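You operate a simulated robot arm through the tools that you are given. There is no shell and no other tool. Be economical: measure what you need, move in short steps, check, and stop when the job is done.

You are at the controls of a simulated robot arm. One attempt, no reset.

TASK
Open the mixer drawer, put both dye bottles from the mixing bench top away inside and shut the drawer again.

The check looks at the end state, three seconds after you hand in, the way a careful person would. Anything else that was tipped, shoved, dropped, spilled or broken makes it a failure.

THE ROBOT
A 7-joint arm with a two-finger parallel gripper on a trunk, on a base that drives. Base frame: it is fixed to the floor where the robot stands at the start and does not move with it; the origin is under the middle of the robot, x ahead of it, y to its left, z up. Lengths are in mm, angles in rad, forces in N, time in s.
With the tool pointing down near the work surface it reaches from about 280 to 720 mm from the robot's upright axis, wherever it stands. Its first joint turns from -2.007 to 2.007 rad. Places, roughly: mixer drawer [700, -100, 700]; e3 drawer [800, -100, 700]. Payload 3.91 kg.
The tool frame sits at the grasp point between the pads (the TCP): z along the fingers, y along the line on which they close. The tips reach 30 mm beyond it. The gripper opens to 110 mm. The fingers are 20 mm wide and 10 mm thick; the gripper's body (48 by 112 mm) begins 55 mm behind the TCP.
Orientation is told as [roll, pitch, yaw] about the base's x, y, z axes, in that order, counted from this pose: with the fingers straight down and closing along the base's y, the tool's x points along the base's -x, its y along +y and its z along -z.

THE INTERFACE
- The arm moves only by the tool play_rows. Its argument "plan" is a list of rows, each a list of 3 entries, a list of its own where there are three numbers: the closure, from 0 (fully open) to 1 (shut), then the shift along the base's x, y, z in mm, then the turn, a rotation vector about the base's x, y, z in rad. In form: [[claw, [tx, ty, tz], [wx, wy, wz]], ...]. A call has 1 to 20 rows; each row is the pose to reach, as a shift and turn from the pose commanded when the call began. A row lasts 0.2 s, in which the tool goes at most 50 mm and 0.15 rad; a call with a longer step from one row to the next is refused whole, and so is a gripper value outside its range. A pose out of reach is approached as far as the arm can. The call stops where the force on the tool passes 40 N (or 10 N more than at its start, if that is more) or the arm is blocked; 0.2 s more then pass. The fingers move at their own pace (about 108 mm/s each) and stop on an object; they squeeze with about 22 N. The grip force told is the motor's: it shows also when the fingers shut on nothing. Time passes only in rows, and 0.2 s behind the last, so rows that repeat a pose let the fingers close. It gives the time, the measured TCP pose, the force on the tool (base axes), the opening and the grip force at its end, in the units of the frame above (readings bear some noise), and new pictures: "views" is both (left out), scene, wrist or none.
- Cameras (640 x 400 px; columns grow to the right, rows downward): "scene" is now at [-8.1, 123.4, 1785.1]; the picture's right is [-0.52, -0.85, 0.00], its down [-0.78, 0.47, -0.42] and it looks along [0.36, -0.22, -0.91] (base axes); focal length 272 px, centre (320, 200). "wrist" rides on the gripper at [72, 17, -103] in the tool frame; the picture's right is [-0.23, 0.97, 0.00], its down [-0.76, -0.18, -0.62] and it looks along [-0.61, -0.14, 0.78] (tool axes); focal length 222 px, centre (320, 200). There is no depth. A picture from a camera that has moved, and an enlarged one, comes with that camera's place and axes in the base frame and with its lens.
- slide_trunk(by): slides the trunk up (or, below 0, down) by that many mm; the arm and the scene camera ride with it, the base frame stays. It gives what a move gives, with no picture.
- base_move(legs): drives the robot by 1 to 6 legs, each [ahead, turn to the left] in mm and rad, along the robot's own axes; the way and the turn of a leg run together, so that a leg with both is an arc; at most 1500 mm and 3.142 rad a leg. The arm and the cameras ride along, it lands a little off, and it stops where it bumps. It gives what a move gives, and a new picture of the scene camera.
- pan_tilt(pan, tilt): turns the head with the scene camera to pan (to the left, within 2.705 rad either way) and tilt (down, from -0.506 to 1.204), counted from straight ahead of the robot. It gives what a move gives, and a new picture of the scene camera.
- inspect(camera, box): a new picture of the part [left, top, right, bottom] of that camera's present view, enlarged. The clock stands still meanwhile.
- hand_in(): hands the job in; it is judged then, once.

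Work in short steps. Places have to be worked out from the pictures, the camera data and where the tool is seen: move nearer, look again, correct. Check each grasp and each placing, and mend what went wrong. You have 165 turns and 170 pictures in all, those below and enlarged ones among them. Open the gripper and draw the arm clear of the work before you hand the job in, unless the task says otherwise; then end with one line.

The tools are called after "Call:" as a command line: name --argument value ..., lists and objects as JSON in quotes. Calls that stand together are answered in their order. play_rows: Moves the arm, as the interface text tells. Its arguments: {"type":"object","properties":{"plan":{"type":"array"},"views":{"type":"string","enum":["both","scene","wrist","none"]}},"required":["plan"]} The other tools are called the same way: slide_trunk (by) slides the trunk up or down; base_move (legs) drives the base; pan_tilt (pan, tilt) turns the head that bears the scene camera; inspect (camera, box) takes an enlarged picture of a part of a camera's view; hand_in () hands the job in.

At the start:

```text
time_s: 0.0
ee_pos: [486.1, -28.4, 1174.1]
tcp_rot: [-0.002, 0.001, 0.001]
wrist_force: [0.4, -0.5, -0.6]
gripper_width: 109.7
grasp_force: 0.0
trunk travel left (down, up): [-925.0, 65.0]
robot x, y, heading: [-3.9, -2.2, 0.001]
head pan, tilt: [-0.546, 1.14]
```

scene: 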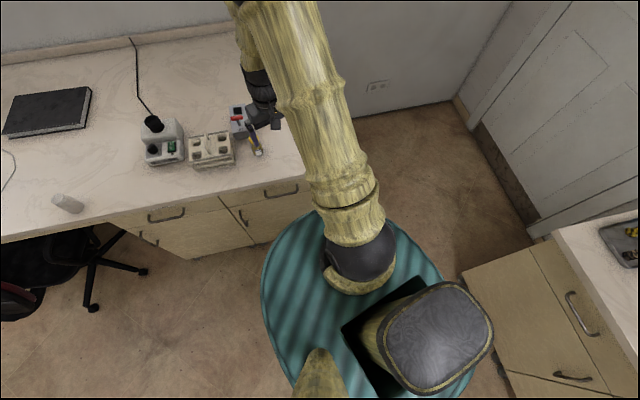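
wrist: 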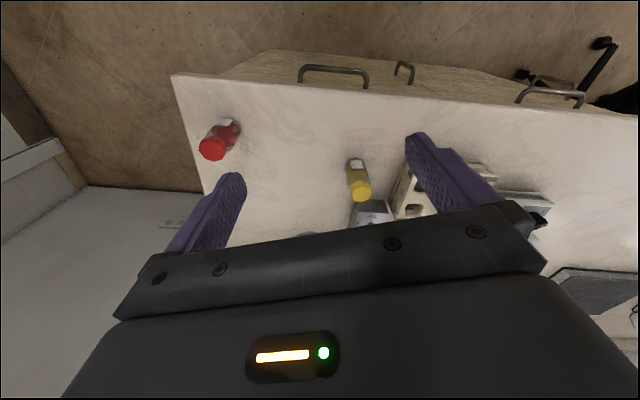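

First I'll look closer at the bench front and the things on top.

Call:
inspect --camera "scene" --box '[0, 60, 320, 260]'

Call:
inspect --camera "wrist" --box '[150, 20, 640, 326]'

```text
2.00 times, centred on (160, 160) of scene
camera zoom: at [-8.1, 123.4, 1785.1], right [-0.52, -0.85, 0.0], down [-0.78, 0.47, -0.42], along [0.36, -0.22, -0.91], focal length 544 px, centre (640, 280)
```

zoom: 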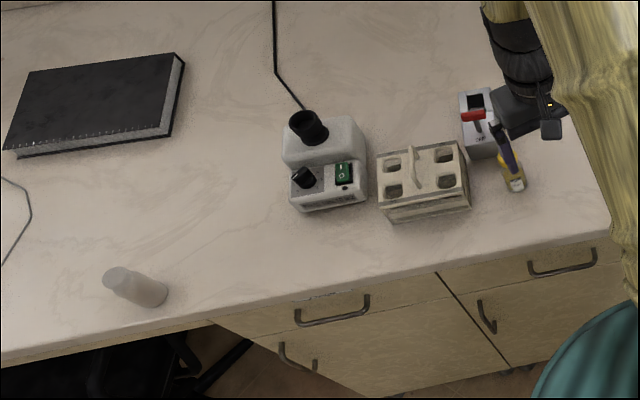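

```text
1.31 times, centred on (395, 173) of wrist
camera zoom: at [412.6, -11.5, 1277.7], right [0.23, 0.97, 0.0], down [0.76, -0.18, 0.62], along [0.61, -0.14, -0.78], focal length 290 px, centre (222, 235)
```

zoom: 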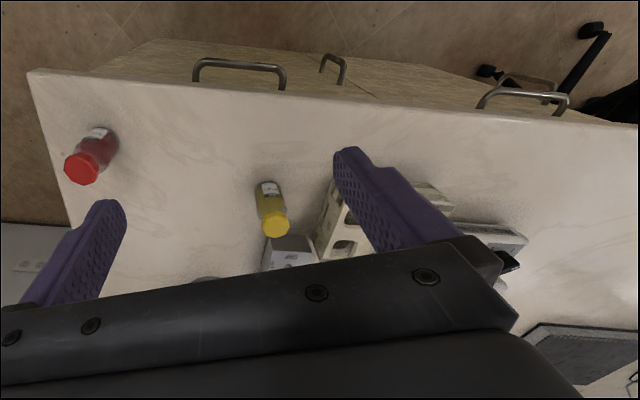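

The right-hand drawer (handle near [490, 0, 800]) matches the "mixer drawer" place. Before backing up, I'll check behind the robot and look at the bench front for labels.

Call:
pan_tilt --pan 2.7 --tilt 0.8

Call:
pan_tilt --pan -2.7 --tilt 0.8

Call:
pan_tilt --pan 0.1 --tilt 0.9

```text
time_s: 2.8
ee_pos: [485.0, -28.5, 1173.2]
tcp_rot: [0.0, 0.001, 0.0]
wrist_force: [-0.7, -0.4, 0.2]
gripper_width: 109.8
grasp_force: 0.1
trunk travel left (down, up): [-925.0, 65.0]
robot x, y, heading: [0.4, 3.3, 0.001]
head pan, tilt: [2.7, 0.799]
camera scene: at [-132.5, 189.3, 1809.4], right [0.43, 0.9, 0.0], down [0.65, -0.31, -0.7], along [-0.63, 0.3, -0.72], focal length 272 px, centre (320, 200)
```

scene: 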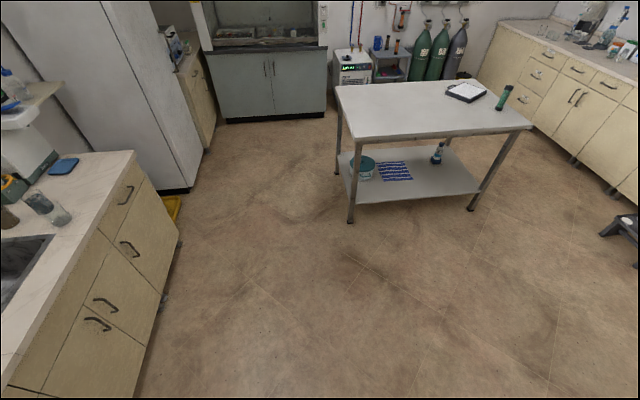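

```text
time_s: 7.0
ee_pos: [486.1, -29.3, 1173.3]
tcp_rot: [0.001, 0.001, 0.0]
wrist_force: [0.5, -1.0, 0.3]
gripper_width: 110.1
grasp_force: 0.0
trunk travel left (down, up): [-925.0, 65.0]
robot x, y, heading: [0.6, 1.4, -0.002]
head pan, tilt: [-2.7, 0.799]
camera scene: at [-132.5, 120.2, 1809.4], right [-0.43, 0.9, 0.0], down [0.65, 0.31, -0.7], along [-0.63, -0.3, -0.72], focal length 272 px, centre (320, 200)
```

scene: 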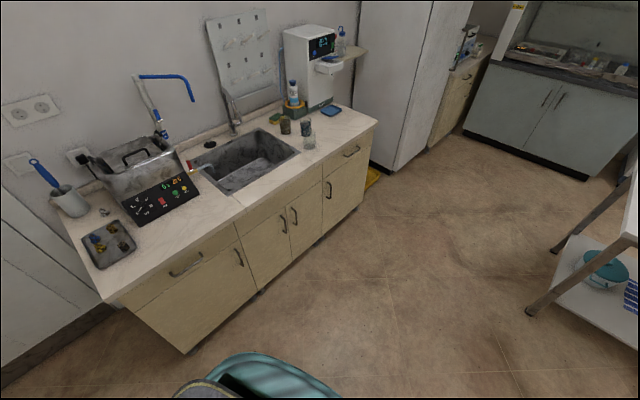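

```text
time_s: 9.4
ee_pos: [485.0, -29.9, 1174.6]
tcp_rot: [0.0, -0.001, 0.001]
wrist_force: [0.3, 0.2, 0.8]
gripper_width: 109.9
grasp_force: 0.1
trunk travel left (down, up): [-925.0, 65.0]
robot x, y, heading: [0.9, 0.8, 0.003]
head pan, tilt: [0.099, 0.901]
camera scene: at [15.6, 162.2, 1801.4], right [0.1, -1.0, 0.0], down [-0.78, -0.08, -0.62], along [0.62, 0.06, -0.78], focal length 272 px, centre (320, 200)
```

scene: 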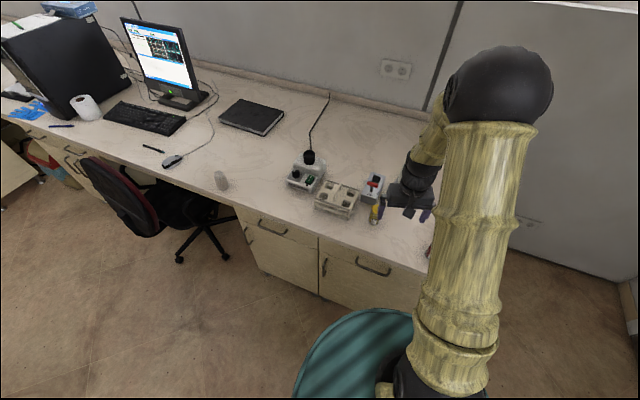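

Behind is clear. I back up 350 mm to see the bench front and leave room for the drawer to open.

Call:
base_move --legs '[[-350, 0]]'

Call:
pan_tilt --pan -0.05 --tilt 0.75

```text
time_s: 11.7
ee_pos: [134.5, -27.9, 1174.3]
tcp_rot: [0.0, 0.002, 0.001]
wrist_force: [-0.1, -0.7, 0.5]
gripper_width: 110.3
grasp_force: 0.0
trunk travel left (down, up): [-925.0, 65.0]
robot x, y, heading: [-354.0, -0.2, -0.002]
head pan, tilt: [0.099, 0.901]
camera scene: at [-336.6, 162.5, 1801.5], right [0.1, -1.0, 0.0], down [-0.78, -0.08, -0.62], along [0.62, 0.06, -0.78], focal length 272 px, centre (320, 200)
```

scene: 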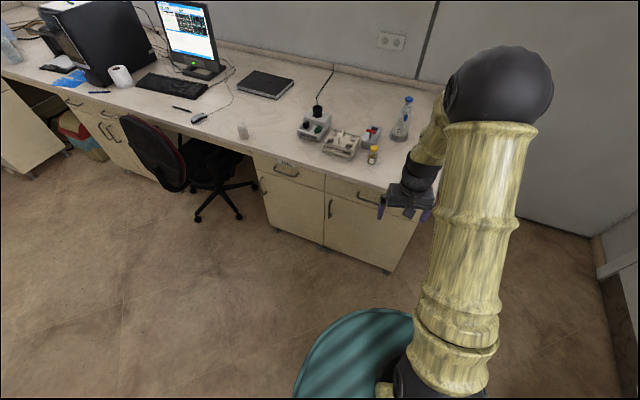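

```text
time_s: 12.4
ee_pos: [135.7, -28.3, 1173.9]
tcp_rot: [-0.001, 0.002, 0.0]
wrist_force: [0.3, 0.0, 0.3]
gripper_width: 110.3
grasp_force: 0.1
trunk travel left (down, up): [-925.0, 65.0]
robot x, y, heading: [-352.5, -1.4, -0.007]
head pan, tilt: [-0.051, 0.75]
camera scene: at [-327.2, 150.9, 1813.3], right [-0.05, -1.0, 0.0], down [-0.68, 0.04, -0.73], along [0.73, -0.04, -0.68], focal length 272 px, centre (320, 200)
```

scene: 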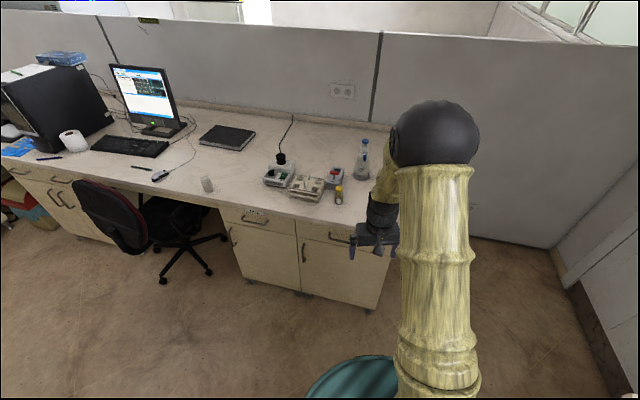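

There seems to be a label on the left drawer; I enlarge it.

Call:
inspect --camera "scene" --box '[210, 190, 370, 290]'

Call:
inspect --camera "scene" --box '[230, 198, 294, 238]'

```text
4.00 times, centred on (290, 240) of scene
camera zoom: at [-327.2, 150.9, 1813.3], right [-0.05, -1.0, 0.0], down [-0.68, 0.04, -0.73], along [0.73, -0.04, -0.68], focal length 1088 px, centre (440, 40)
```

zoom: 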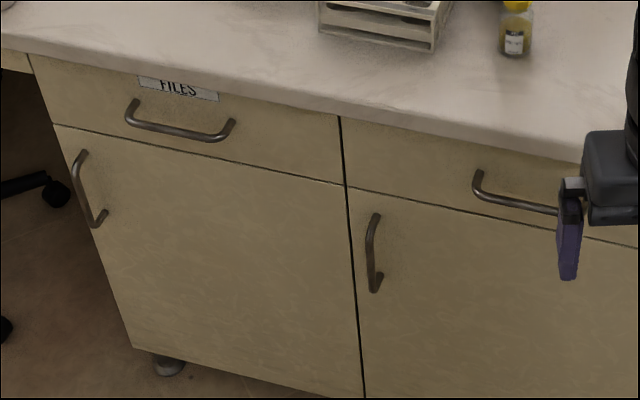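

```text
10.00 times, centred on (262, 218) of scene
camera zoom: at [-327.2, 150.9, 1813.3], right [-0.05, -1.0, 0.0], down [-0.68, 0.04, -0.73], along [0.73, -0.04, -0.68], focal length 2720 px, centre (900, 20)
```

zoom: 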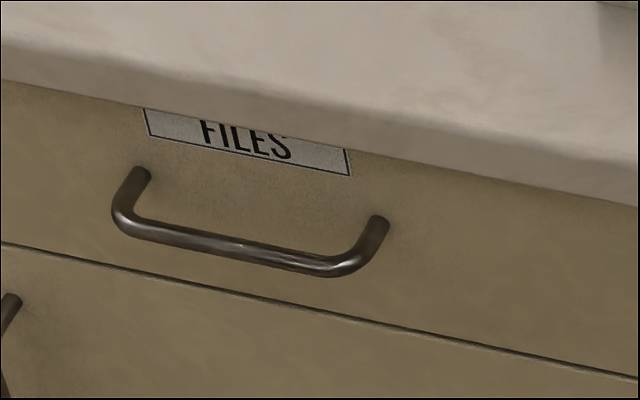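

The left drawer is labelled FILES, so the right one is the mixer drawer. I drive so the robot squarely faces its handle (bench is yawed about −0.31 rad), about 700 mm away.

Call:
base_move --legs '[[0, 0.88], [280, 0], [0, -1.19]]'

Call:
pan_tilt --pan -0.1 --tilt 0.85

Call:
play_rows --plan '[[0, [0, 0, 0], [0, 0, 0]]]' --views "wrist"

```text
time_s: 19.6
ee_pos: [279.9, 39.9, 1174.5]
tcp_rot: [0.0, 0.001, -0.307]
wrist_force: [-0.1, 0.0, -0.8]
gripper_width: 110.3
grasp_force: 0.1
trunk travel left (down, up): [-925.0, 65.0]
robot x, y, heading: [-179.8, 217.5, -0.311]
head pan, tilt: [-0.051, 0.75]
camera scene: at [-107.5, 351.5, 1813.4], right [-0.35, -0.94, 0.0], down [-0.64, 0.24, -0.73], along [0.68, -0.26, -0.68], focal length 272 px, centre (320, 200)
```

scene: 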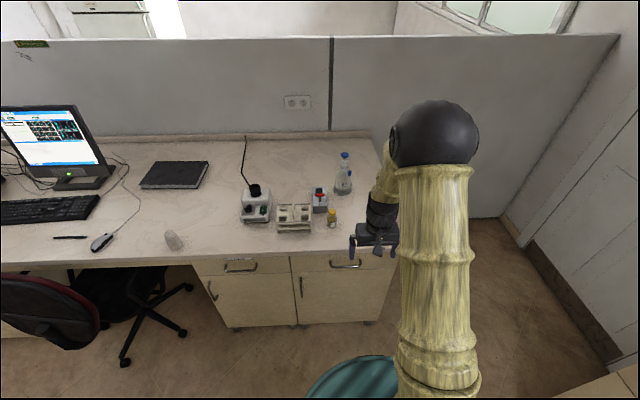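

```text
time_s: 20.3
ee_pos: [279.2, 40.6, 1174.2]
tcp_rot: [0.0, 0.001, -0.307]
wrist_force: [-0.1, -0.3, 0.5]
gripper_width: 110.2
grasp_force: 0.1
trunk travel left (down, up): [-925.0, 65.0]
robot x, y, heading: [-171.8, 218.3, -0.306]
head pan, tilt: [-0.099, 0.85]
camera scene: at [-113.3, 349.9, 1805.3], right [-0.4, -0.92, 0.0], down [-0.69, 0.3, -0.66], along [0.61, -0.26, -0.75], focal length 272 px, centre (320, 200)
```

scene: 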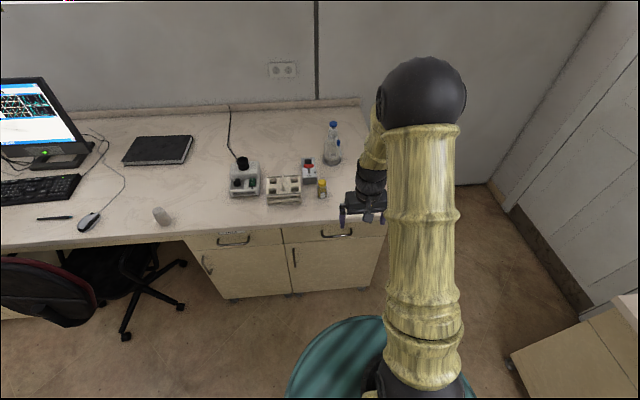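

```text
time_s: 20.7
ee_pos: [279.4, 40.1, 1174.1]
tcp_rot: [0.0, 0.0, -0.307]
wrist_force: [-0.4, -0.4, -0.9]
gripper_width: 109.9
grasp_force: 0.0
trunk travel left (down, up): [-925.0, 65.0]
robot x, y, heading: [-175.2, 217.7, -0.307]
head pan, tilt: [-0.099, 0.85]
camera wrist: at [214.8, 78.7, 1277.7], right [0.51, 0.86, 0.0], down [0.67, -0.4, 0.62], along [0.54, -0.32, -0.78], focal length 222 px, centre (320, 200)
```

wrist: 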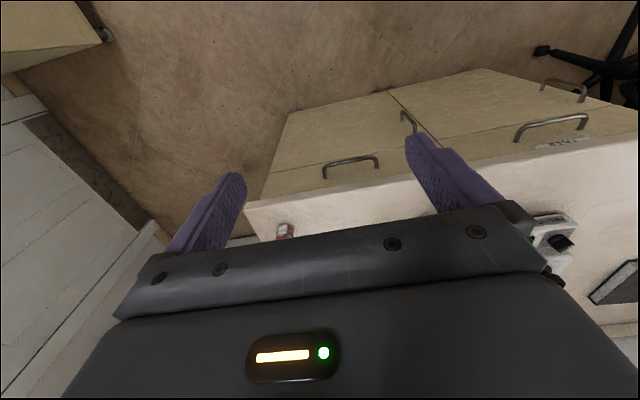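

Handle triangulates to about [493, 0, 783], and the robot faces the bench squarely. I now turn the tool to horizontal, pointing at the drawer with the fingers closing vertically.

Call:
play_rows --plan '[[0, [0, 0, 0], [0.0525, -0.1012, -0.0806]], [0, [0, 0, 0], [0.105, -0.2024, -0.1612]], [0, [0, 0, 0], [0.1574, -0.3036, -0.2418]], [0, [0, 0, 0], [0.2099, -0.4048, -0.3224]], [0, [0, 0, 0], [0.2623, -0.506, -0.403]], [0, [0, 0, 0], [0.3148, -0.6072, -0.4836]], [0, [0, 0, 0], [0.3673, -0.7084, -0.5642]], [0, [0, 0, 0], [0.4197, -0.8096, -0.6448]], [0, [0, 0, 0], [0.4722, -0.9108, -0.7254]], [0, [0, 0, 0], [0.5247, -1.012, -0.806]], [0, [0, 0, 0], [0.5771, -1.1132, -0.8866]], [0, [0, 0, 0], [0.6296, -1.2144, -0.9672]], [0, [0, 0, 0], [0.6821, -1.3156, -1.0478]], [0, [0, 0, 0], [0.7345, -1.4168, -1.1284]], [0, [0, 0, 0], [0.787, -1.518, -1.209]], [0, [0, 0, 0], [0.787, -1.518, -1.209]]]'

```text
time_s: 24.1
ee_pos: [282.8, 38.2, 1171.7]
tcp_rot: [1.571, 0.002, -1.877]
wrist_force: [-1.0, 0.2, -0.4]
gripper_width: 109.9
grasp_force: 0.0
out of reach, approached as far as the arm can: row 10, 11, 12, 13, 14, 15, 16
trunk travel left (down, up): [-925.0, 65.0]
robot x, y, heading: [-176.4, 216.7, -0.309]
head pan, tilt: [-0.099, 0.85]
camera scene: at [-113.5, 349.5, 1805.4], right [-0.4, -0.92, 0.0], down [-0.69, 0.3, -0.66], along [0.61, -0.26, -0.75], focal length 272 px, centre (320, 200)
camera wrist: at [205.4, 138.7, 1188.9], right [-0.07, -0.22, 0.97], down [-0.82, -0.54, -0.18], along [0.56, -0.82, -0.14], focal length 222 px, centre (320, 200)
```

scene: 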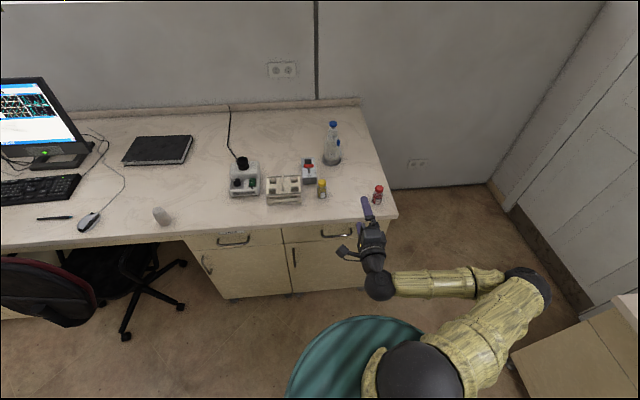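
wrist: 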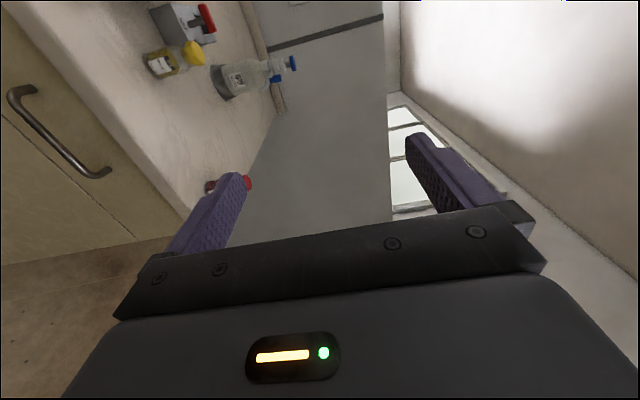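

The tool is horizontal. I lower the trunk to bring the gripper to handle height, still about 200 mm short of the drawer.

Call:
slide_trunk --by -388

Call:
play_rows --plan '[[0.45, [8, 26, 0], [0, 0, 0]], [0.45, [8, 26, 0], [0, 0, 0]]]'

```text
time_s: 27.8
ee_pos: [283.2, 38.3, 782.5]
tcp_rot: [1.571, 0.0, -1.878]
wrist_force: [0.9, 0.2, 0.3]
gripper_width: 110.1
grasp_force: 0.1
trunk travel left (down, up): [-537.0, 453.0]
robot x, y, heading: [-175.3, 215.2, -0.312]
head pan, tilt: [-0.099, 0.85]
```

```text
time_s: 28.4
ee_pos: [293.5, 64.4, 783.1]
tcp_rot: [1.573, -0.001, -1.878]
wrist_force: [-0.1, -0.6, 1.0]
gripper_width: 60.5
grasp_force: 0.1
trunk travel left (down, up): [-537.0, 453.0]
robot x, y, heading: [-173.4, 210.4, -0.308]
head pan, tilt: [-0.099, 0.85]
camera scene: at [-112.9, 350.0, 1417.3], right [-0.4, -0.92, 0.0], down [-0.69, 0.3, -0.66], along [0.61, -0.26, -0.75], focal length 272 px, centre (320, 200)
camera wrist: at [215.1, 164.7, 799.7], right [-0.07, -0.22, 0.97], down [-0.82, -0.54, -0.18], along [0.56, -0.82, -0.14], focal length 222 px, centre (320, 200)
```

scene: 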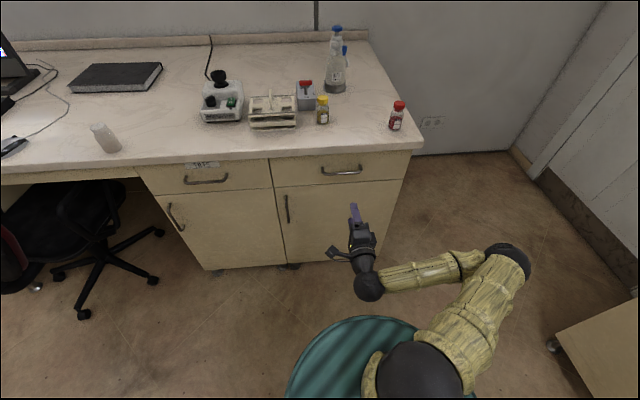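
wrist: 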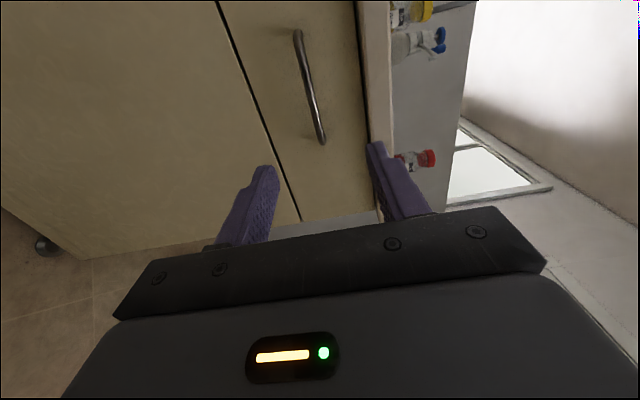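

The handle lies dead ahead at about z 780. I advance 195 mm towards it with the fingers half-open.

Call:
play_rows --plan '[[0.45, [40, -12.6, -1], [0, 0, 0]], [0.45, [80, -25.3, -2], [0, 0, 0]], [0.45, [120, -38, -2], [0, 0, 0]], [0.45, [160, -50.6, -2], [0, 0, 0]], [0.45, [186, -59, -2], [0, 0, 0]]]'

```text
time_s: 29.6
ee_pos: [477.6, 5.8, 780.9]
tcp_rot: [1.571, 0.0, -1.877]
wrist_force: [1.0, 0.0, -0.1]
gripper_width: 60.5
grasp_force: 0.0
trunk travel left (down, up): [-537.0, 453.0]
robot x, y, heading: [-171.4, 215.3, -0.307]
head pan, tilt: [-0.099, 0.85]
camera scene: at [-113.3, 349.8, 1417.3], right [-0.4, -0.92, 0.0], down [-0.69, 0.3, -0.66], along [0.61, -0.26, -0.75], focal length 272 px, centre (320, 200)
camera wrist: at [400.3, 105.9, 799.1], right [-0.07, -0.22, 0.97], down [-0.82, -0.54, -0.18], along [0.56, -0.81, -0.14], focal length 222 px, centre (320, 200)
```

scene: 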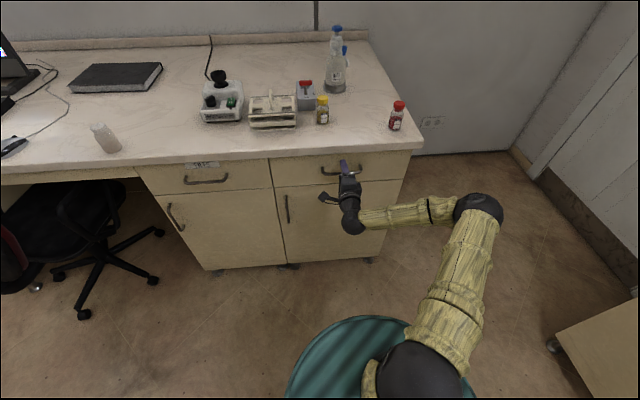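
wrist: 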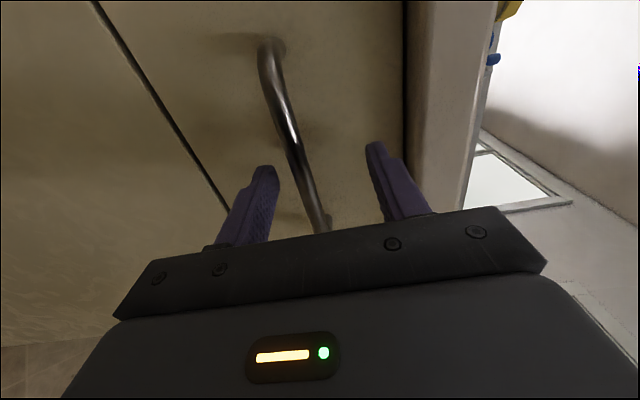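

The bar sits between the fingers. I advance 8 mm more and close on it.

Call:
play_rows --plan '[[0.45, [8, -2.5, 0], [0, 0, 0]], [1, [8, -2.5, 0], [0, 0, 0]], [1, [8, -2.5, 0], [0, 0, 0]], [1, [8, -2.5, 0], [0, 0, 0]]]' --views "wrist"

```text
time_s: 30.5
ee_pos: [483.1, 3.3, 771.8]
tcp_rot: [1.548, 0.0, -1.875]
wrist_force: [1.9, 1.2, -11.3]
gripper_width: 11.4
grasp_force: 44.8
trunk travel left (down, up): [-537.0, 453.0]
robot x, y, heading: [-176.8, 216.2, -0.307]
head pan, tilt: [-0.099, 0.85]
stopped in row 4: the force on the tool passed its limit (the readings are from after the stop); the commanded pose is now the measured one
camera wrist: at [406.3, 103.5, 791.5], right [-0.05, -0.22, 0.97], down [-0.83, -0.54, -0.16], along [0.56, -0.81, -0.16], focal length 222 px, centre (320, 200)
```

wrist: 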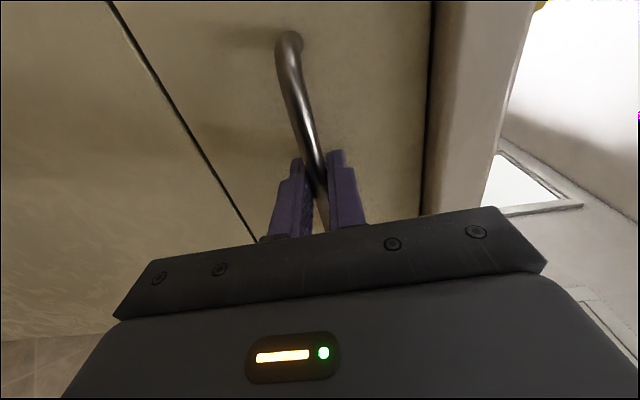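

The bar is gripped (11 mm width). I pull straight back along the drawer axis.

Call:
play_rows --plan '[[1, [-9.5, 3, 0], [0, 0, 0]], [1, [-19, 6, 0], [0, 0, 0]], [1, [-38, 12, 0], [0, 0, 0]], [1, [-57, 18, 0], [0, 0, 0]], [1, [-76, 24, 0], [0, 0, 0]], [1, [-95, 30, 0], [0, 0, 0]], [1, [-114, 36, 0], [0, 0, 0]], [1, [-133, 42, 0], [0, 0, 0]], [1, [-152, 48, 0], [0, 0, 0]], [1, [-171, 54, 0], [0, 0, 0]], [1, [-190, 60, 0], [0, 0, 0]]]'

```text
time_s: 32.9
ee_pos: [304.3, 62.2, 771.7]
tcp_rot: [1.541, -0.002, -1.873]
wrist_force: [0.5, 3.2, -13.0]
gripper_width: 11.3
grasp_force: 45.7
trunk travel left (down, up): [-537.0, 453.0]
robot x, y, heading: [-173.4, 215.3, -0.314]
head pan, tilt: [-0.099, 0.85]
stopped in row 11: the force on the tool passed its limit (the readings are from after the stop); the commanded pose is now the measured one
camera scene: at [-112.3, 349.9, 1417.9], right [-0.4, -0.92, 0.0], down [-0.69, 0.3, -0.66], along [0.61, -0.26, -0.75], focal length 272 px, centre (320, 200)
camera wrist: at [226.8, 161.3, 792.1], right [-0.04, -0.22, 0.97], down [-0.83, -0.54, -0.16], along [0.56, -0.81, -0.16], focal length 222 px, centre (320, 200)
```

scene: 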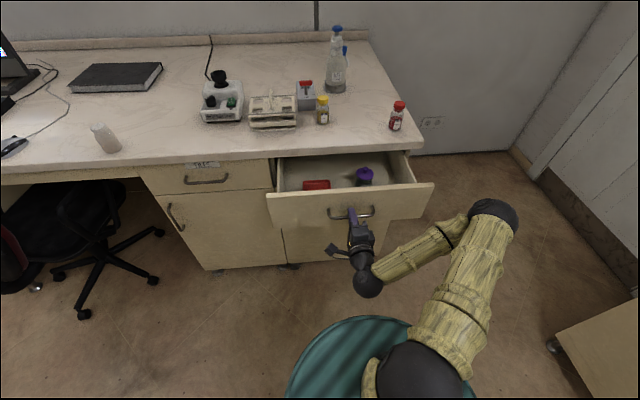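
wrist: 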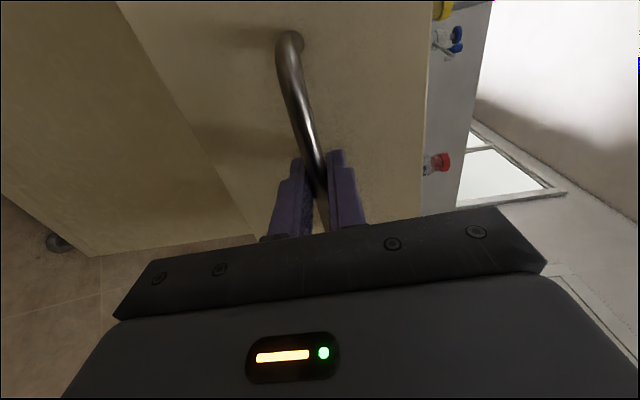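

The drawer is open about 188 mm and already holds items. I enlarge the interior.

Call:
inspect --camera "scene" --box '[256, 80, 448, 200]'

```text
3.33 times, centred on (352, 140) of scene
camera zoom: at [-112.3, 349.9, 1417.9], right [-0.4, -0.92, 0.0], down [-0.69, 0.3, -0.66], along [0.61, -0.26, -0.75], focal length 907 px, centre (213, 400)
```

zoom: 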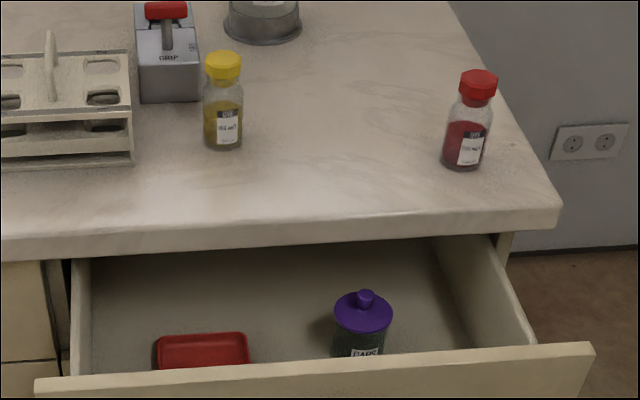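

The drawer holds a red tray and a CAPS jar, with free floor at the back and right. I release the handle and back off.

Call:
play_rows --plan '[[0.45, [0, 0, 0], [0, 0, 0]], [0.45, [0, 0, 0], [0, 0, 0]], [0.45, [-38, 12, 0], [0, 0, 0]], [0.45, [-66, 21, 0], [0, 0, 0]], [0.45, [-66, 21, 0], [0, 0, 0]]]' --views "scene"

```text
time_s: 34.1
ee_pos: [267.8, 71.7, 747.0]
tcp_rot: [1.547, 0.001, -1.876]
wrist_force: [0.1, 0.7, 0.6]
gripper_width: 60.4
grasp_force: 0.0
out of reach, approached as far as the arm can: row 3, 4, 5
trunk travel left (down, up): [-537.0, 453.0]
robot x, y, heading: [-173.7, 209.8, -0.308]
head pan, tilt: [-0.099, 0.85]
camera scene: at [-113.4, 349.8, 1417.3], right [-0.4, -0.92, 0.0], down [-0.69, 0.3, -0.66], along [0.61, -0.26, -0.75], focal length 272 px, centre (320, 200)
```

scene: 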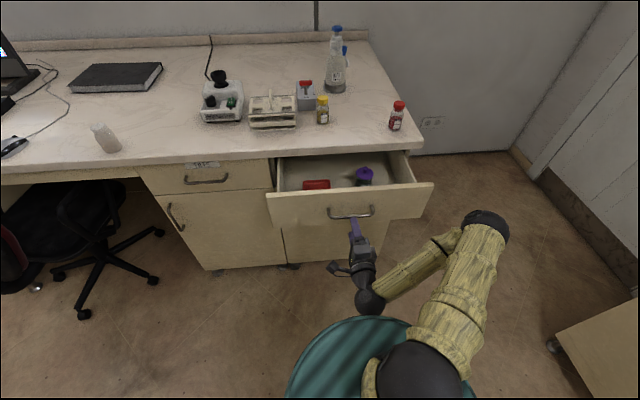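

The arm is at its near limit with the tips just clear of the bar, so I back the base 120 mm, then raise the trunk.

Call:
base_move --legs '[[-120, 0]]'

Call:
slide_trunk --by 420

```text
time_s: 35.3
ee_pos: [151.2, 110.5, 747.1]
tcp_rot: [1.549, -0.001, -1.871]
wrist_force: [0.2, 0.2, 0.5]
gripper_width: 60.6
grasp_force: 0.0
trunk travel left (down, up): [-537.0, 453.0]
robot x, y, heading: [-291.3, 254.7, -0.313]
head pan, tilt: [-0.099, 0.85]
camera scene: at [-229.9, 386.9, 1417.4], right [-0.4, -0.92, 0.0], down [-0.69, 0.3, -0.66], along [0.61, -0.26, -0.75], focal length 272 px, centre (320, 200)
```

scene: 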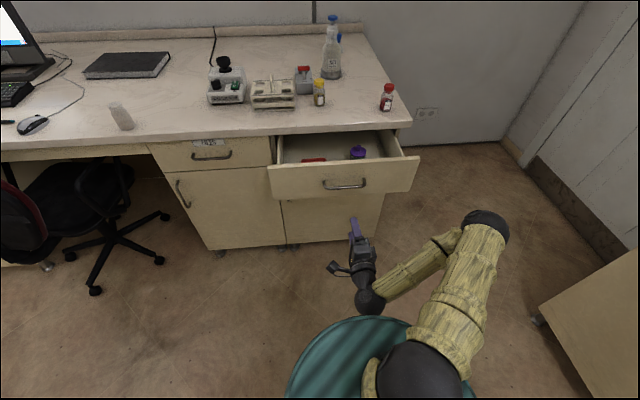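

```text
refused: 420 is not a number from -400 to 400
```

Raise the trunk 400 mm, then turn the tool back to pointing down.

Call:
slide_trunk --by 400

Call:
play_rows --plan '[[0, [20, -6, 0], [0, 0, 0]], [0, [40, -12, 0], [-0.0525, 0.1012, 0.0806]], [0, [60, -18, 0], [-0.105, 0.2024, 0.1612]], [0, [60, -18, 0], [-0.1574, 0.3036, 0.2418]], [0, [60, -18, 0], [-0.2099, 0.4048, 0.3224]], [0, [60, -18, 0], [-0.2623, 0.506, 0.403]], [0, [60, -18, 0], [-0.3148, 0.6072, 0.4836]], [0, [60, -18, 0], [-0.3673, 0.7084, 0.5642]], [0, [60, -18, 0], [-0.4197, 0.8096, 0.6448]], [0, [60, -18, 0], [-0.4722, 0.9108, 0.7254]], [0, [60, -18, 0], [-0.5247, 1.012, 0.806]], [0, [60, -18, 0], [-0.5771, 1.1132, 0.8866]], [0, [60, -18, 0], [-0.6296, 1.2144, 0.9672]], [0, [60, -18, 0], [-0.6821, 1.3156, 1.0478]], [0, [60, -18, 0], [-0.7345, 1.4168, 1.1284]], [0, [60, -18, 0], [-0.787, 1.518, 1.209]], [0, [60, -18, 0], [-0.787, 1.518, 1.209]]]' --views "none"

```text
time_s: 39.1
ee_pos: [151.4, 110.0, 1148.1]
tcp_rot: [1.549, 0.0, -1.872]
wrist_force: [-0.3, 0.1, 0.3]
gripper_width: 60.6
grasp_force: 0.0
trunk travel left (down, up): [-937.0, 53.0]
robot x, y, heading: [-289.0, 252.6, -0.31]
head pan, tilt: [-0.099, 0.85]
```

```text
time_s: 42.7
ee_pos: [211.4, 92.4, 1146.9]
tcp_rot: [-0.024, 0.004, -0.306]
wrist_force: [0.6, -0.5, -0.5]
gripper_width: 110.0
grasp_force: 0.0
trunk travel left (down, up): [-937.0, 53.0]
robot x, y, heading: [-292.5, 251.6, -0.311]
head pan, tilt: [-0.099, 0.85]
```

Tool points down again. I drive forward 310 mm so both bottles come within reach (base passes below/behind the drawer front; it stops if it bumps).

Call:
base_move --legs '[[310, 0]]'

Call:
play_rows --plan '[[0, [0, 0, 0], [0.024, 0, 0]]]' --views "wrist"

```text
time_s: 44.8
ee_pos: [505.8, -3.0, 1147.3]
tcp_rot: [-0.023, 0.006, -0.31]
wrist_force: [0.7, -0.8, -0.6]
gripper_width: 110.0
grasp_force: 0.0
trunk travel left (down, up): [-937.0, 53.0]
robot x, y, heading: [2.2, 161.1, -0.309]
head pan, tilt: [-0.099, 0.85]
camera scene: at [66.1, 292.3, 1817.3], right [-0.4, -0.92, 0.0], down [-0.69, 0.3, -0.66], along [0.6, -0.26, -0.75], focal length 272 px, centre (320, 200)
```

scene: 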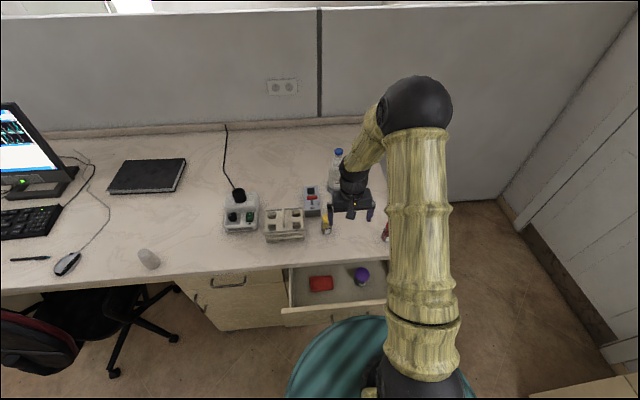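

```text
time_s: 45.2
ee_pos: [504.4, -3.3, 1147.0]
tcp_rot: [0.0, 0.013, -0.309]
wrist_force: [0.5, -0.6, 1.1]
gripper_width: 109.7
grasp_force: 0.1
trunk travel left (down, up): [-937.0, 53.0]
robot x, y, heading: [4.7, 158.9, -0.31]
head pan, tilt: [-0.099, 0.85]
camera wrist: at [441.6, 34.5, 1252.0], right [0.51, 0.86, 0.0], down [0.68, -0.4, 0.61], along [0.53, -0.32, -0.79], focal length 222 px, centre (320, 200)
```

wrist: 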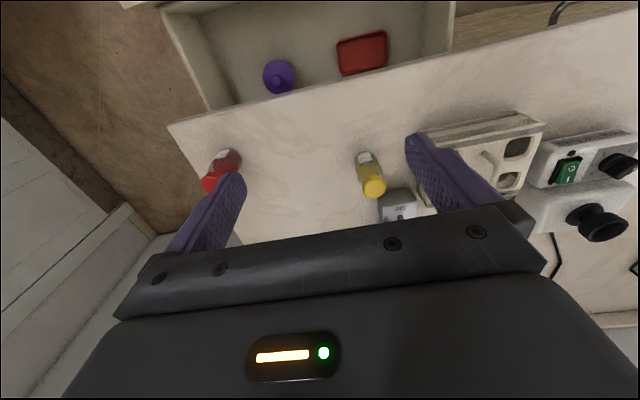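

Both bottles are localised: red ≈ [526, −206], yellow ≈ [662, 8], each about 42 mm wide and 90 mm tall. I move above red, stay high and check alignment.

Call:
play_rows --plan '[[0, [4, -41, -15], [0, -0.012, 0]], [0, [9, -82, -40], [0, -0.012, 0]], [0, [13, -123, -65], [0, -0.012, 0]], [0, [18, -163, -90], [0, -0.012, 0]], [0, [22, -203, -112], [0, -0.012, 0]], [0, [22, -203, -112], [0, -0.012, 0]]]'

```text
time_s: 46.6
ee_pos: [528.4, -206.0, 1034.2]
tcp_rot: [0.003, 0.0, -0.308]
wrist_force: [-0.5, 0.0, -0.3]
gripper_width: 110.0
grasp_force: 0.1
trunk travel left (down, up): [-937.0, 53.0]
robot x, y, heading: [3.6, 159.8, -0.311]
head pan, tilt: [-0.099, 0.85]
camera scene: at [64.6, 294.2, 1817.2], right [-0.4, -0.92, 0.0], down [-0.69, 0.3, -0.66], along [0.61, -0.26, -0.75], focal length 272 px, centre (320, 200)
camera wrist: at [463.0, -168.8, 1137.8], right [0.51, 0.86, 0.0], down [0.67, -0.4, 0.62], along [0.54, -0.32, -0.78], focal length 222 px, centre (320, 200)
```

scene: 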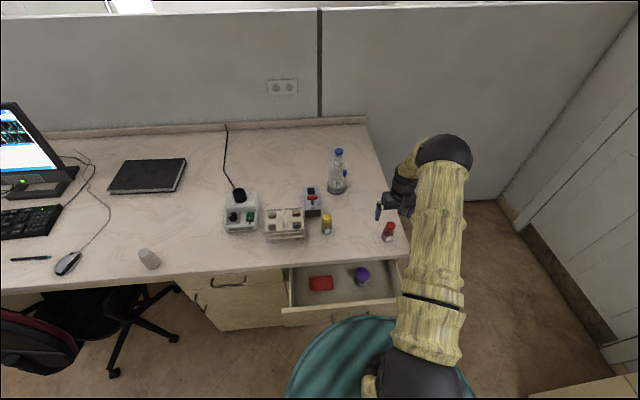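
wrist: 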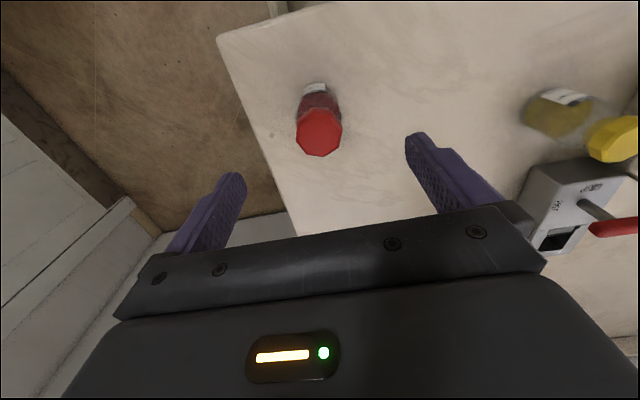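

Red bottle axis is at about [524, −205]; I correct by 4 mm and descend to z ≈ 922 with the fingers open.

Call:
play_rows --plan '[[0.1, [-4, 1, -35], [0, 0, 0]], [0.1, [-4, 1, -75], [0, 0, 0]], [0.1, [-4, 1, -112], [0, 0, 0]], [0.1, [-4, 1, -112], [0, 0, 0]]]'

```text
time_s: 47.6
ee_pos: [523.4, -204.8, 923.0]
tcp_rot: [0.003, 0.0, -0.307]
wrist_force: [-0.5, 0.1, 0.2]
gripper_width: 98.9
grasp_force: 0.0
trunk travel left (down, up): [-937.0, 53.0]
robot x, y, heading: [7.2, 157.6, -0.311]
head pan, tilt: [-0.099, 0.85]
camera scene: at [64.3, 292.8, 1817.4], right [-0.4, -0.92, 0.0], down [-0.69, 0.3, -0.66], along [0.61, -0.26, -0.75], focal length 272 px, centre (320, 200)
camera wrist: at [458.5, -166.6, 1026.2], right [0.51, 0.86, 0.0], down [0.67, -0.4, 0.62], along [0.54, -0.32, -0.78], focal length 222 px, centre (320, 200)
```

scene: 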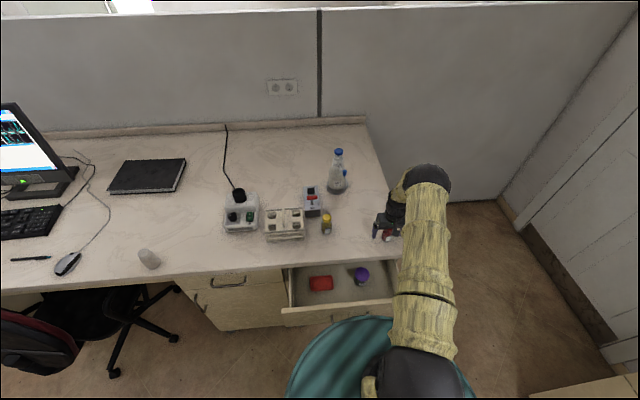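
wrist: 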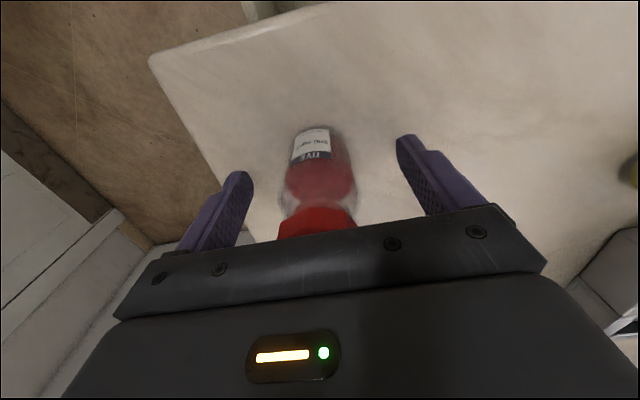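

The bottle is centred between the pads. Closing.

Call:
play_rows --plan '[[0.4, [0, 0, 0], [0, 0, 0]], [0.7, [0, 0, 0], [0, 0, 0]], [1, [0, 0, 0], [0, 0, 0]], [1, [0, 0, 0], [0, 0, 0]]]' --views "none"

Call:
play_rows --plan '[[1, [0, 0, 30], [0, 0, 0]], [1, [0, 0, 75], [0, 0, 0]], [1, [0, 0, 110], [0, 0, 0]], [1, [0, 0, 110], [0, 0, 0]]]'

```text
time_s: 48.6
ee_pos: [523.3, -204.8, 922.3]
tcp_rot: [0.002, -0.001, -0.308]
wrist_force: [-0.4, -0.3, 0.1]
gripper_width: 42.9
grasp_force: 21.9
trunk travel left (down, up): [-937.0, 53.0]
robot x, y, heading: [3.0, 159.1, -0.305]
head pan, tilt: [-0.099, 0.85]
```

```text
time_s: 49.6
ee_pos: [523.6, -204.8, 1033.4]
tcp_rot: [0.005, 0.003, -0.307]
wrist_force: [0.6, -0.3, -1.0]
gripper_width: 43.0
grasp_force: 21.9
trunk travel left (down, up): [-937.0, 53.0]
robot x, y, heading: [-0.7, 157.6, -0.309]
head pan, tilt: [-0.099, 0.85]
camera scene: at [65.4, 292.2, 1817.3], right [-0.4, -0.92, 0.0], down [-0.69, 0.3, -0.66], along [0.6, -0.26, -0.75], focal length 272 px, centre (320, 200)
camera wrist: at [458.5, -167.6, 1137.0], right [0.51, 0.86, 0.0], down [0.67, -0.4, 0.62], along [0.54, -0.32, -0.78], focal length 222 px, centre (320, 200)
```

scene: 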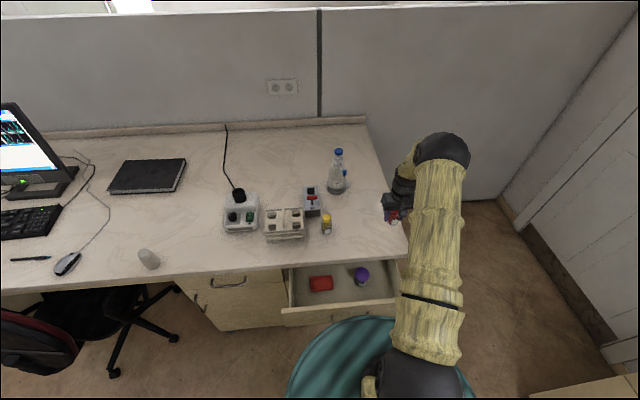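
wrist: 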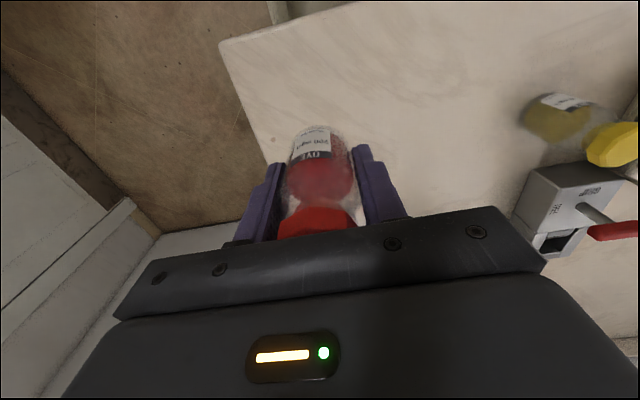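

Red is held (43 mm). I carry it over the drawer's front right floor area, at a hover, and look.

Call:
play_rows --plan '[[1, [-31, 22, 0], [0, 0, 0]], [1, [-62, 43, 0], [0, 0, 0]], [1, [-93, 65, 0], [0, 0, 0]], [1, [-124, 87, -20], [0, 0, 0]], [1, [-153, 108, -60], [0, 0, 0]], [1, [-153, 108, -90], [0, 0, 0]], [1, [-153, 108, -90], [0, 0, 0]]]'

```text
refused: row 5 steps farther than a row can; nothing moved
```

One step was too long; I resend with shorter ones.

Call:
play_rows --plan '[[1, [-31, 22, 0], [0, 0, 0]], [1, [-62, 43, 0], [0, 0, 0]], [1, [-93, 65, 0], [0, 0, 0]], [1, [-124, 87, -20], [0, 0, 0]], [1, [-153, 108, -45], [0, 0, 0]], [1, [-153, 108, -90], [0, 0, 0]], [1, [-153, 108, -90], [0, 0, 0]]]'

```text
time_s: 51.2
ee_pos: [370.5, -96.2, 942.1]
tcp_rot: [0.003, -0.002, -0.306]
wrist_force: [-1.1, -0.2, -1.1]
gripper_width: 43.0
grasp_force: 22.6
trunk travel left (down, up): [-937.0, 53.0]
robot x, y, heading: [7.5, 158.5, -0.31]
head pan, tilt: [-0.099, 0.85]
camera scene: at [63.6, 293.6, 1817.3], right [-0.4, -0.92, 0.0], down [-0.69, 0.3, -0.66], along [0.61, -0.26, -0.75], focal length 272 px, centre (320, 200)
camera wrist: at [305.7, -58.9, 1045.7], right [0.51, 0.86, 0.0], down [0.67, -0.4, 0.62], along [0.54, -0.32, -0.78], focal length 222 px, centre (320, 200)
```

scene: 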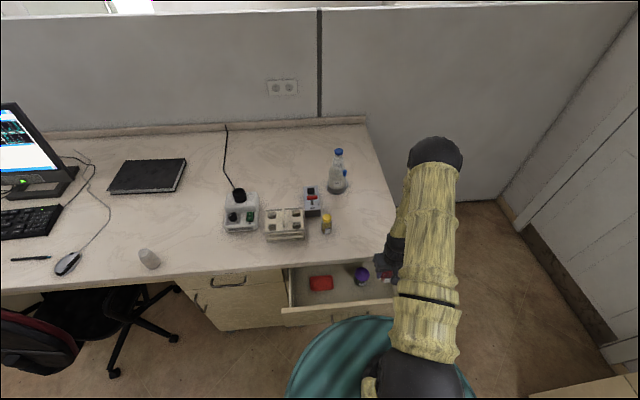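
wrist: 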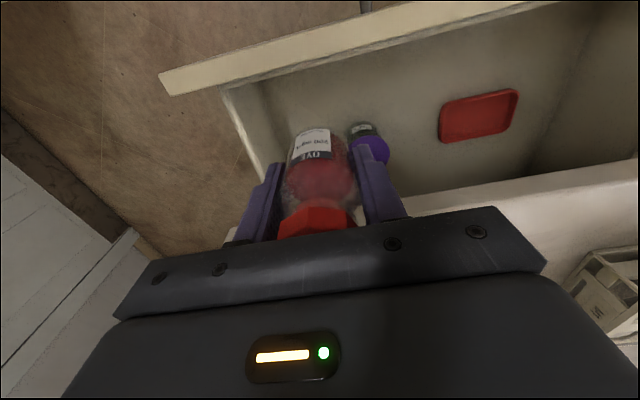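

The spot is clear, but at floor depth (TCP ≈ 745) the wrist camera would hit the drawer front. I'll set red back on the bench nearer the edge and regrasp it with the tool leaning 0.3 rad toward the bench, which lifts the camera clear while the bottle stays upright.

Call:
play_rows --plan '[[1, [0, 0, 40], [0, 0, 0]], [1, [20, -7, 65], [0, 0, 0]], [1, [60, -20, 65], [0, 0, 0]], [1, [100, -33, 65], [0, 0, 0]], [1, [132, -43, 65], [0, 0, 0]], [1, [132, -43, 25], [0, 0, 0]], [1, [132, -43, -6], [0, 0, 0]], [1, [132, -43, -18], [0, 0, 0]], [1, [132, -43, -18], [0, 0, 0]]]' --views "wrist"

```text
time_s: 53.2
ee_pos: [502.3, -140.7, 924.8]
tcp_rot: [0.003, 0.0, -0.307]
wrist_force: [0.2, 0.6, -1.3]
gripper_width: 42.9
grasp_force: 22.3
trunk travel left (down, up): [-937.0, 53.0]
robot x, y, heading: [2.9, 156.3, -0.312]
head pan, tilt: [-0.099, 0.85]
camera wrist: at [437.4, -102.9, 1028.6], right [0.51, 0.86, 0.0], down [0.67, -0.4, 0.62], along [0.54, -0.32, -0.78], focal length 222 px, centre (320, 200)
```

wrist: 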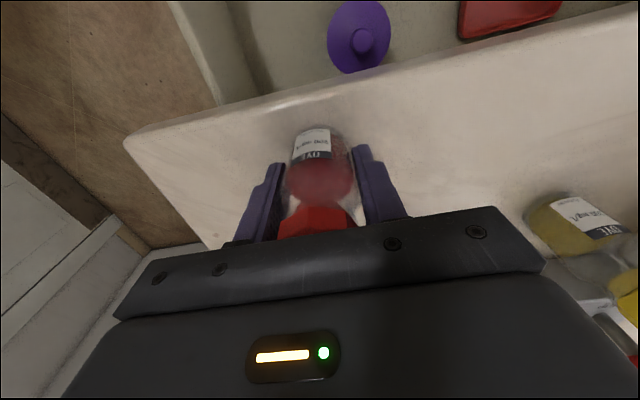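

It is on the bench well inside the edge. I lower 2 mm, release, rise, and lean the tool by 0.3 rad.

Call:
play_rows --plan '[[1, [0, 0, -2], [0, 0, 0]], [0.5, [0, 0, -2], [0, 0, 0]], [0.2, [0, 0, -2], [0, 0, 0]], [0.2, [0, 0, -2], [0, 0, 0]], [0.2, [0, 0, 40], [0, 0, 0]], [0.2, [0, 0, 85], [0, 0, 0]], [0.2, [0, 0, 95], [0.0302, 0.0953, 0]], [0.2, [0, 0, 95], [0.0604, 0.1906, 0]], [0.2, [0, 0, 95], [0.0906, 0.286, 0]], [0.2, [0, 0, 95], [0.0906, 0.286, 0]]]'

```text
time_s: 55.4
ee_pos: [501.8, -140.5, 1021.4]
tcp_rot: [0.003, 0.298, -0.309]
wrist_force: [-0.7, -0.4, -0.4]
gripper_width: 87.9
grasp_force: 0.1
trunk travel left (down, up): [-937.0, 53.0]
robot x, y, heading: [3.6, 157.5, -0.31]
head pan, tilt: [-0.099, 0.85]
camera scene: at [64.2, 292.8, 1817.4], right [-0.4, -0.92, 0.0], down [-0.69, 0.3, -0.66], along [0.61, -0.26, -0.75], focal length 272 px, centre (320, 200)
camera wrist: at [469.4, -112.7, 1140.9], right [0.5, 0.86, -0.06], down [0.81, -0.45, 0.37], along [0.29, -0.24, -0.93], focal length 222 px, centre (320, 200)
```

scene: 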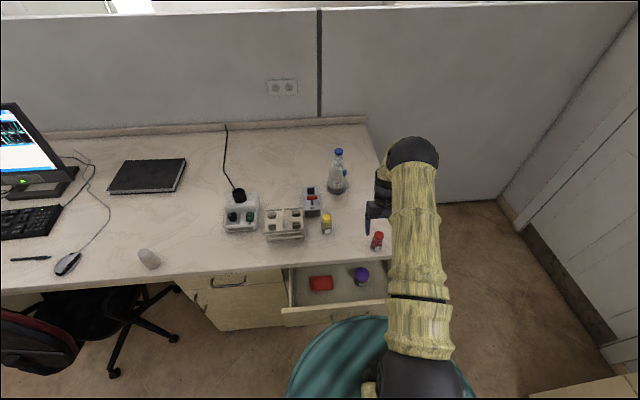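
wrist: 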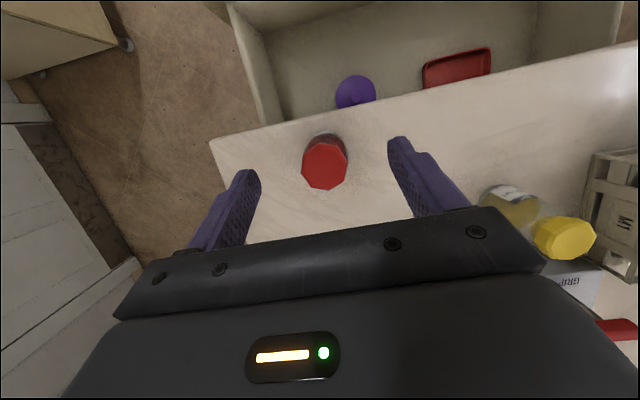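

Bottle stands upright and is centred. I descend to z ≈ 937 and close.

Call:
play_rows --plan '[[0.2, [0, 0, -40], [0, 0, 0]], [0.2, [0, 0, -84], [0, 0, 0]], [0.2, [0, 0, -84], [0, 0, 0]], [0.5, [0, 0, -84], [0, 0, 0]], [0.8, [0, 0, -84], [0, 0, 0]], [1, [0, 0, -84], [0, 0, 0]], [1, [0, 0, -84], [0, 0, 0]]]' --views "wrist"

```text
time_s: 57.0
ee_pos: [503.9, -140.0, 936.6]
tcp_rot: [0.003, 0.3, -0.307]
wrist_force: [-0.3, -0.3, 0.1]
gripper_width: 43.2
grasp_force: 21.5
trunk travel left (down, up): [-937.0, 53.0]
robot x, y, heading: [3.3, 159.3, -0.309]
head pan, tilt: [-0.099, 0.85]
camera wrist: at [471.3, -112.4, 1057.0], right [0.5, 0.86, -0.06], down [0.81, -0.45, 0.37], along [0.29, -0.24, -0.93], focal length 222 px, centre (320, 200)
```

wrist: 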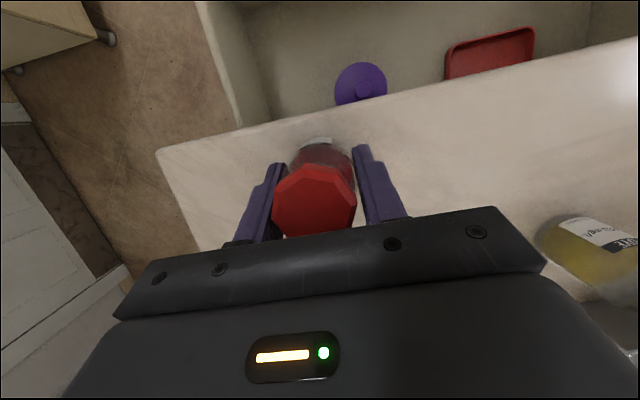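

Gripped at 43 mm. Lift, carry back over the drawer and lower to a hover just above the front edge.

Call:
play_rows --plan '[[1, [0, 0, 35], [0, 0, 0]], [1, [0, 0, 65], [0, 0, 0]], [1, [-34, 11, 65], [0, 0, 0]], [1, [-68, 22, 65], [0, 0, 0]], [1, [-102, 33, 65], [0, 0, 0]], [1, [-134, 44, 65], [0, 0, 0]], [1, [-134, 44, 25], [0, 0, 0]], [1, [-134, 44, -20], [0, 0, 0]], [1, [-134, 44, -20], [0, 0, 0]]]'

```text
time_s: 59.0
ee_pos: [368.5, -96.5, 917.3]
tcp_rot: [0.003, 0.298, -0.308]
wrist_force: [0.3, 0.1, -0.8]
gripper_width: 43.1
grasp_force: 21.8
trunk travel left (down, up): [-937.0, 53.0]
robot x, y, heading: [0.2, 158.1, -0.312]
head pan, tilt: [-0.099, 0.85]
camera scene: at [64.6, 292.8, 1817.3], right [-0.4, -0.92, 0.0], down [-0.69, 0.3, -0.66], along [0.61, -0.26, -0.75], focal length 272 px, centre (320, 200)
camera wrist: at [336.0, -68.0, 1037.4], right [0.5, 0.86, -0.06], down [0.81, -0.45, 0.37], along [0.29, -0.24, -0.93], focal length 222 px, centre (320, 200)
```

scene: 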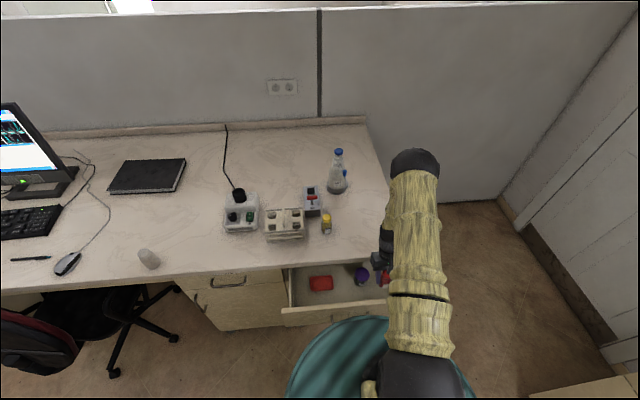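
wrist: 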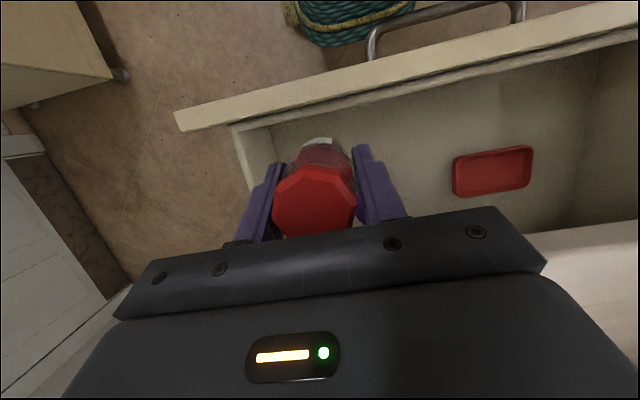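

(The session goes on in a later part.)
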